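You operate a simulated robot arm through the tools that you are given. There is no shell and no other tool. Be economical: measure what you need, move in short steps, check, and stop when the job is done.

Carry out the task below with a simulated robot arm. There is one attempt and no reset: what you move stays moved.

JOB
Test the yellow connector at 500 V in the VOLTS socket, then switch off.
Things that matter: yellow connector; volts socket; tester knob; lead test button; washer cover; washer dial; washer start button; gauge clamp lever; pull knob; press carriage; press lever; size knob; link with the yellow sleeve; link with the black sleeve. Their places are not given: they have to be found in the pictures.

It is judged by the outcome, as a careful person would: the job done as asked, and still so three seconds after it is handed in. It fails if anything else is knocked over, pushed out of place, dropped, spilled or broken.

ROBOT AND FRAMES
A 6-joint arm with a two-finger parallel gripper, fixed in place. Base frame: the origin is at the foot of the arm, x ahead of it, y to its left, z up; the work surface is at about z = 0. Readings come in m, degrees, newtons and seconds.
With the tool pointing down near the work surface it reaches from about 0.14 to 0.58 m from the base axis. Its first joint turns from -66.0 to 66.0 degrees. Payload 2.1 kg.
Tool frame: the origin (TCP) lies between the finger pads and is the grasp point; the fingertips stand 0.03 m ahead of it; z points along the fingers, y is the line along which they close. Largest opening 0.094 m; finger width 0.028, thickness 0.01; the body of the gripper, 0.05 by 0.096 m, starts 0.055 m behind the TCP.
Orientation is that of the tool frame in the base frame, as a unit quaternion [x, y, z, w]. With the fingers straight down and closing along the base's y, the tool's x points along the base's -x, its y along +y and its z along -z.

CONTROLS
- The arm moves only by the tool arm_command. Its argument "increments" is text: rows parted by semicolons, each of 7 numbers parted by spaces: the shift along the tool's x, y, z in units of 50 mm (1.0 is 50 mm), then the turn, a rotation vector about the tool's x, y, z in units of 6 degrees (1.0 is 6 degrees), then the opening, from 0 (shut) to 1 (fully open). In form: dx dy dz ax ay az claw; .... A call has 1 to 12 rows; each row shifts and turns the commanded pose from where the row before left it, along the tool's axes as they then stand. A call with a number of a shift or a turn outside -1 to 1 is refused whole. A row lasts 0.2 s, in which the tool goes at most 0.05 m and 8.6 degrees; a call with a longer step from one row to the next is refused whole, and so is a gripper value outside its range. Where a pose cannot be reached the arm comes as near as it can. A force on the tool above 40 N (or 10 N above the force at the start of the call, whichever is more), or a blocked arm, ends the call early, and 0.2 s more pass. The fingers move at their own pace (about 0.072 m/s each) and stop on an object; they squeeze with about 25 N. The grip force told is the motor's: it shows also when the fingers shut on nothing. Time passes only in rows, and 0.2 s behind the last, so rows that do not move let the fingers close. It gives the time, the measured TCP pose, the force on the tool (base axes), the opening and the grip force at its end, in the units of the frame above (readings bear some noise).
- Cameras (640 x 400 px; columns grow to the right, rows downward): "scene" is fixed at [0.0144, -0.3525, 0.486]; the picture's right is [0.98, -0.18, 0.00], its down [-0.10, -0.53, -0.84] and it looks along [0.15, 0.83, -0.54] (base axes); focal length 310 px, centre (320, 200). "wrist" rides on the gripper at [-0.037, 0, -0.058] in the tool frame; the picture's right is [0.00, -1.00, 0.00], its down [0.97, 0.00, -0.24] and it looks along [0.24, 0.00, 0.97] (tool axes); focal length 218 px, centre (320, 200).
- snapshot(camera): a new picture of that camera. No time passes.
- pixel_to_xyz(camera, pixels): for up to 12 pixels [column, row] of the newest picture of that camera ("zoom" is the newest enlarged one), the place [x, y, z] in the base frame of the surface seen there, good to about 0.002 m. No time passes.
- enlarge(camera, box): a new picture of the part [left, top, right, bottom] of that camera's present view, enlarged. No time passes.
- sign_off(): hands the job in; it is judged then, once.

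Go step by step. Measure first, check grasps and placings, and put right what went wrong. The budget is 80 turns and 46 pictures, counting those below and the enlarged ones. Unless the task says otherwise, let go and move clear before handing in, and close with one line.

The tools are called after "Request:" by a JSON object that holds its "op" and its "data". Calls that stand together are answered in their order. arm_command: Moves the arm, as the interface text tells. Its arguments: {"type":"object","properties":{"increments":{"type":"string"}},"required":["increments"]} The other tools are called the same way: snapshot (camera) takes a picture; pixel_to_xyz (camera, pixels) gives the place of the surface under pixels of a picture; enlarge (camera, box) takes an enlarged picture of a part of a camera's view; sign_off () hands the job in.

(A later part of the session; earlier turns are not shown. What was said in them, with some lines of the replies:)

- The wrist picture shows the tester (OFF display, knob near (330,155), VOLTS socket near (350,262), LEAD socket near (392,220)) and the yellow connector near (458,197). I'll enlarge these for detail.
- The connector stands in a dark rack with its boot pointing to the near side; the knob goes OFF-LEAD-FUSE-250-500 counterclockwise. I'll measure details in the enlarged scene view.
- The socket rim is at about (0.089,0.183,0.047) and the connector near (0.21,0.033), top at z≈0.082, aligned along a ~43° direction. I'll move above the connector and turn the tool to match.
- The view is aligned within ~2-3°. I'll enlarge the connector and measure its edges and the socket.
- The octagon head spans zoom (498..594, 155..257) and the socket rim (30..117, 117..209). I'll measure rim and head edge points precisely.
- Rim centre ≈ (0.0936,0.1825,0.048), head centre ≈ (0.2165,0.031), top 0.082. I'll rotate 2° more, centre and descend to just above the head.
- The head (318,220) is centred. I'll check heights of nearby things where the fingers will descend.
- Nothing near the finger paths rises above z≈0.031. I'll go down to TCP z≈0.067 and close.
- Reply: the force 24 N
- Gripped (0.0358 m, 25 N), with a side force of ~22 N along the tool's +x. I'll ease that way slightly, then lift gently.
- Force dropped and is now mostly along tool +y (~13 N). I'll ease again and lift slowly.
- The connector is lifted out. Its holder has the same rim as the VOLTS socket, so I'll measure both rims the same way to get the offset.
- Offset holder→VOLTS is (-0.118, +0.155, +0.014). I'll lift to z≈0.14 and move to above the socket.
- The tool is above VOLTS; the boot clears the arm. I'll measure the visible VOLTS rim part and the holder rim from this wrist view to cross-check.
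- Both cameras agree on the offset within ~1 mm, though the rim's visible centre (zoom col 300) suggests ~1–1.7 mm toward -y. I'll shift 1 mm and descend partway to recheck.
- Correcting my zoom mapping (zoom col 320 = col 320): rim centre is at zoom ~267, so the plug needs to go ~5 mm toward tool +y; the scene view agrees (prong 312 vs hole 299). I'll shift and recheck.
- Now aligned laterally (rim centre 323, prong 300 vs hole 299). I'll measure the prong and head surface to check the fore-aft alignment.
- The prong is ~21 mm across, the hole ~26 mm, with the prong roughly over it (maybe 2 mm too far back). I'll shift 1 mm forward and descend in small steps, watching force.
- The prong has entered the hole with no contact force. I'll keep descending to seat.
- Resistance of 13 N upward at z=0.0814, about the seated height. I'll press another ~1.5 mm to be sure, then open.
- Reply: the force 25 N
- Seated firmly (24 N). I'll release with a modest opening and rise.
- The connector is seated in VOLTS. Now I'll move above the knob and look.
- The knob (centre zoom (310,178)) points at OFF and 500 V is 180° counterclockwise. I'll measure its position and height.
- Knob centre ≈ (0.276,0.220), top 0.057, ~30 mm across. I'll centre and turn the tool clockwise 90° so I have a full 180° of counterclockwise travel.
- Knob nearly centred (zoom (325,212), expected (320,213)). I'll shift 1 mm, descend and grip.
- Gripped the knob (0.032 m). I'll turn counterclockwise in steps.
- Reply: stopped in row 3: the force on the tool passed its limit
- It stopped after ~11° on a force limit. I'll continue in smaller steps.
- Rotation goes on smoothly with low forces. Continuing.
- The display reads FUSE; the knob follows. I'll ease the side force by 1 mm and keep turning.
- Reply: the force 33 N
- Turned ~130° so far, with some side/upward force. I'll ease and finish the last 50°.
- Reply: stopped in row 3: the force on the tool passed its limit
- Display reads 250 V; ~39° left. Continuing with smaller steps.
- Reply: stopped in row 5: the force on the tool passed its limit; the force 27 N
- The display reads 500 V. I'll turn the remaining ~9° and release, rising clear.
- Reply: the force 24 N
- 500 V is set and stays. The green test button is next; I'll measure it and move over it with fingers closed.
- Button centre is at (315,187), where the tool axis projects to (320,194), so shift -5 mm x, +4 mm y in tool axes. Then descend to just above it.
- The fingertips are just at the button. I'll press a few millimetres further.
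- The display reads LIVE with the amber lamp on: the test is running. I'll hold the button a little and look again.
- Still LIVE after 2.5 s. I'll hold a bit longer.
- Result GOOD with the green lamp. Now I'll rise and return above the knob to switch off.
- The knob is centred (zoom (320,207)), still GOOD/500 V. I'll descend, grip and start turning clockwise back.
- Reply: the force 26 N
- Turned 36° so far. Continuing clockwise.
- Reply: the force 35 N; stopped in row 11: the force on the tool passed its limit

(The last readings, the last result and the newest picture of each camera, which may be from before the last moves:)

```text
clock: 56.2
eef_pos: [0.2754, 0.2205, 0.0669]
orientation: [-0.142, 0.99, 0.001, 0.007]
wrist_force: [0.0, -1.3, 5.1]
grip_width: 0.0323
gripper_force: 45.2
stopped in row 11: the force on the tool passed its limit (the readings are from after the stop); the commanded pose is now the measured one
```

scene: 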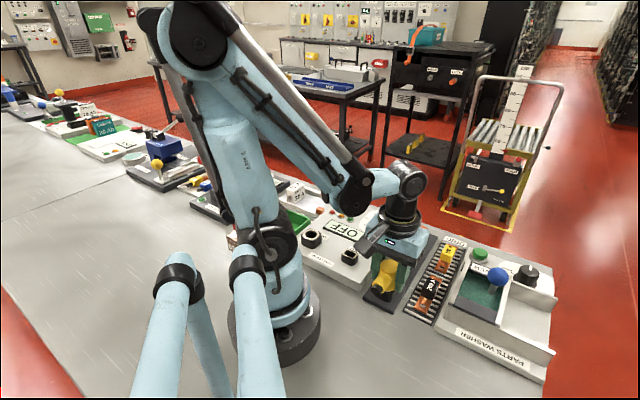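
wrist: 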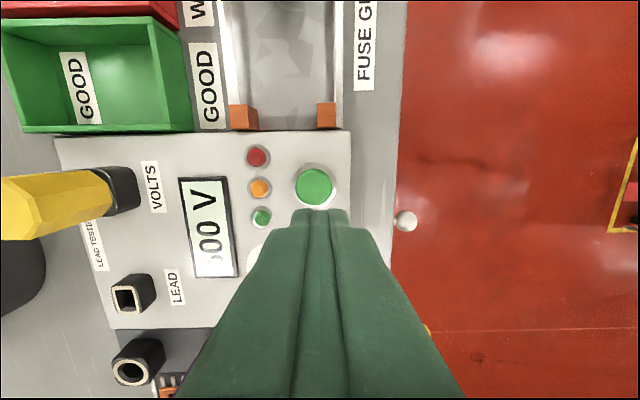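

Turned ~118°, a force stop reset the command. Continuing for the remaining ~62°.

Request:
{"op": "arm_command", "data": {"increments": "0 0 0 0 0 0.5 0; 0 0 0 0 0 0.5 0; 0 0 0 0 0 0.5 0; 0 0 0 0 0 0.5 0; 0 0 0 0 0 0.5 0; 0 0 0 0 0 0.5 0; 0 0 0 0 0 0.5 0; 0 0 0 0 0 0.5 0; 0 0 0 0 0 0.5 0; 0 0 0 0 0 0.5 0"}}

Request:
{"op": "enlarge", "data": {"camera": "scene", "box": [270, 170, 430, 270]}}

```text
clock: 58.0
eef_pos: [0.2767, 0.2205, 0.066]
orientation: [0.058, 0.998, 0.001, 0.007]
wrist_force: [0.0, 0.3, 5.1]
grip_width: 0.0319
gripper_force: 45.4
stopped in row 8: the force on the tool passed its limit (the readings are from after the stop); the commanded pose is now the measured one
```

```text
4.00 times, centred on (350, 220) of scene
```

zoom: 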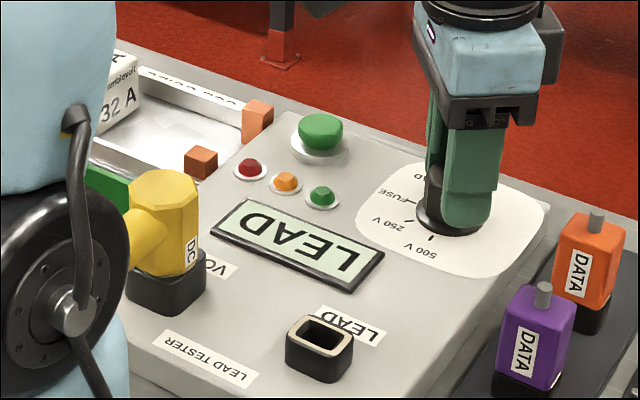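

The display shows LEAD; about 38° remain. Continuing.

Request:
{"op": "arm_command", "data": {"increments": "0 0 0 0 0 0.5 0; 0 0 0 0 0 0.5 0; 0 0 0 0 0 0.5 0; 0 0 0 0 0 0.5 0; 0 0 0 0 0 0.5 0; 0 0 0 0 0 0.5 0"}}

Request:
{"op": "arm_command", "data": {"increments": "0 0 0 0 0 0.5 0; 0 0 0 0 0 0.5 0; 0 0 0 0 0 0.5 0; 0 0 0 0 0 0.5 0; 0 0 0 0 0 0.5 0; 0 0 0 0 0 0.5 0"}}

Request:
{"op": "enlarge", "data": {"camera": "scene", "box": [270, 170, 430, 270]}}

```text
clock: 59.4
eef_pos: [0.2763, 0.22, 0.0655]
orientation: [0.214, 0.977, 0.0, 0.007]
wrist_force: [-8.3, -14.4, 34.0]
grip_width: 0.032
gripper_force: 44.9
```

```text
clock: 60.5
eef_pos: [0.2761, 0.2184, 0.0673]
orientation: [0.325, 0.946, 0.001, 0.006]
wrist_force: [0.7, -0.6, 4.6]
grip_width: 0.032
gripper_force: 44.8
stopped in row 5: the force on the tool passed its limit (the readings are from after the stop); the commanded pose is now the measured one
```

```text
4.00 times, centred on (350, 220) of scene
```

zoom: 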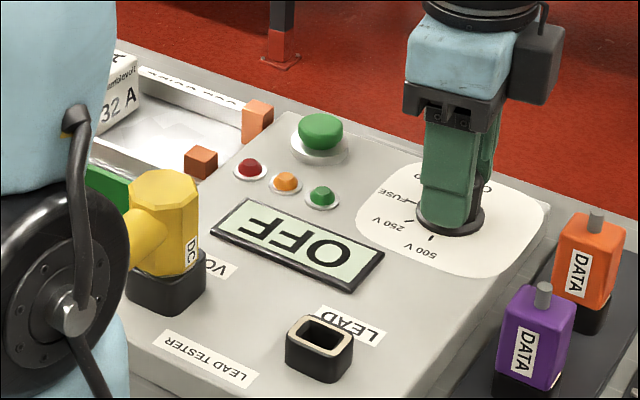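

OFF is displayed. I'll turn the last few degrees and release, rising clear.

Request:
{"op": "arm_command", "data": {"increments": "0 0 0 0 0 0.4 0; 0 0 0 0 0 0.4 0; 0 0 0 0 0 0.3 0; 0 0 0 0 0 0 0"}}

Request:
{"op": "arm_command", "data": {"increments": "0 0 0 0 0 0 0.65; 0 0 0 0 0 0 0.65; 0 0 0 0 0 0 0.65; 0 0 -0.6 0 0 0 0.65; 0 0 -0.9 0 0 0 0.65; 0 0 -0.9 0 0 0 0.65; 0 0 -0.9 0 0 0 0.65; 0 0 0 0 0 0 0.65"}}

Request:
{"op": "enlarge", "data": {"camera": "scene", "box": [270, 170, 430, 270]}}

Request:
{"op": "snapshot", "data": {"camera": "wrist"}}

```text
clock: 61.5
eef_pos: [0.2749, 0.2205, 0.0653]
orientation: [0.379, 0.925, 0.001, 0.005]
wrist_force: [1.5, -3.9, 16.9]
grip_width: 0.0321
gripper_force: 44.8
```

```text
clock: 63.3
eef_pos: [0.2728, 0.2195, 0.2316]
orientation: [0.379, 0.925, 0.002, 0.005]
wrist_force: [-0.5, -0.2, -0.5]
grip_width: 0.061
gripper_force: 0.0
```

```text
4.00 times, centred on (350, 220) of scene
```

zoom: 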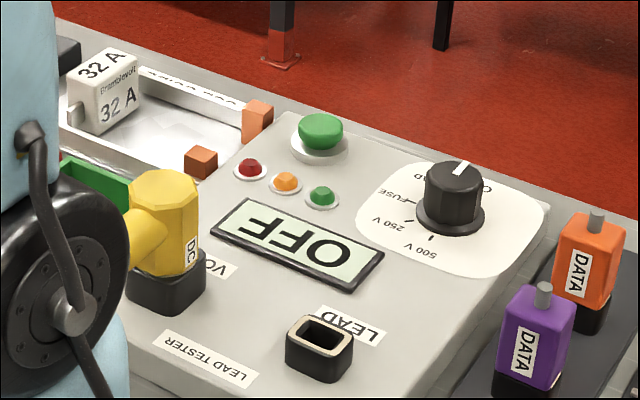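

```text
8 pictures are left
```

wrist: 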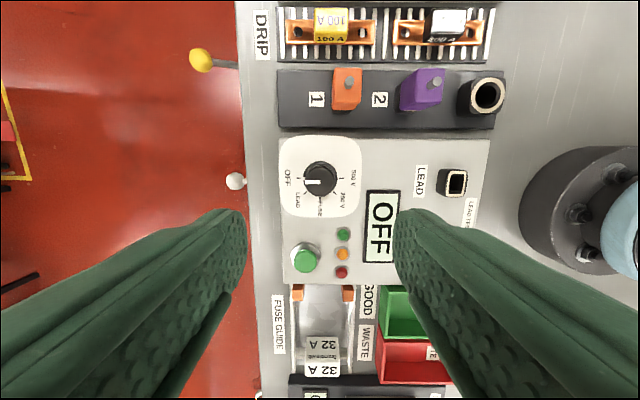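

The tester reads OFF with the knob at OFF, the connector is seated in VOLTS, everything else is in place and the gripper is clear. I'll hand in.

Request:
{"op": "sign_off", "data": {}}

```text
The job is handed in.
```

The yellow connector was tested at 500 V in the VOLTS socket and the display read GOOD. The tester is now switched off, the connector is still in the socket, and the job is handed in.
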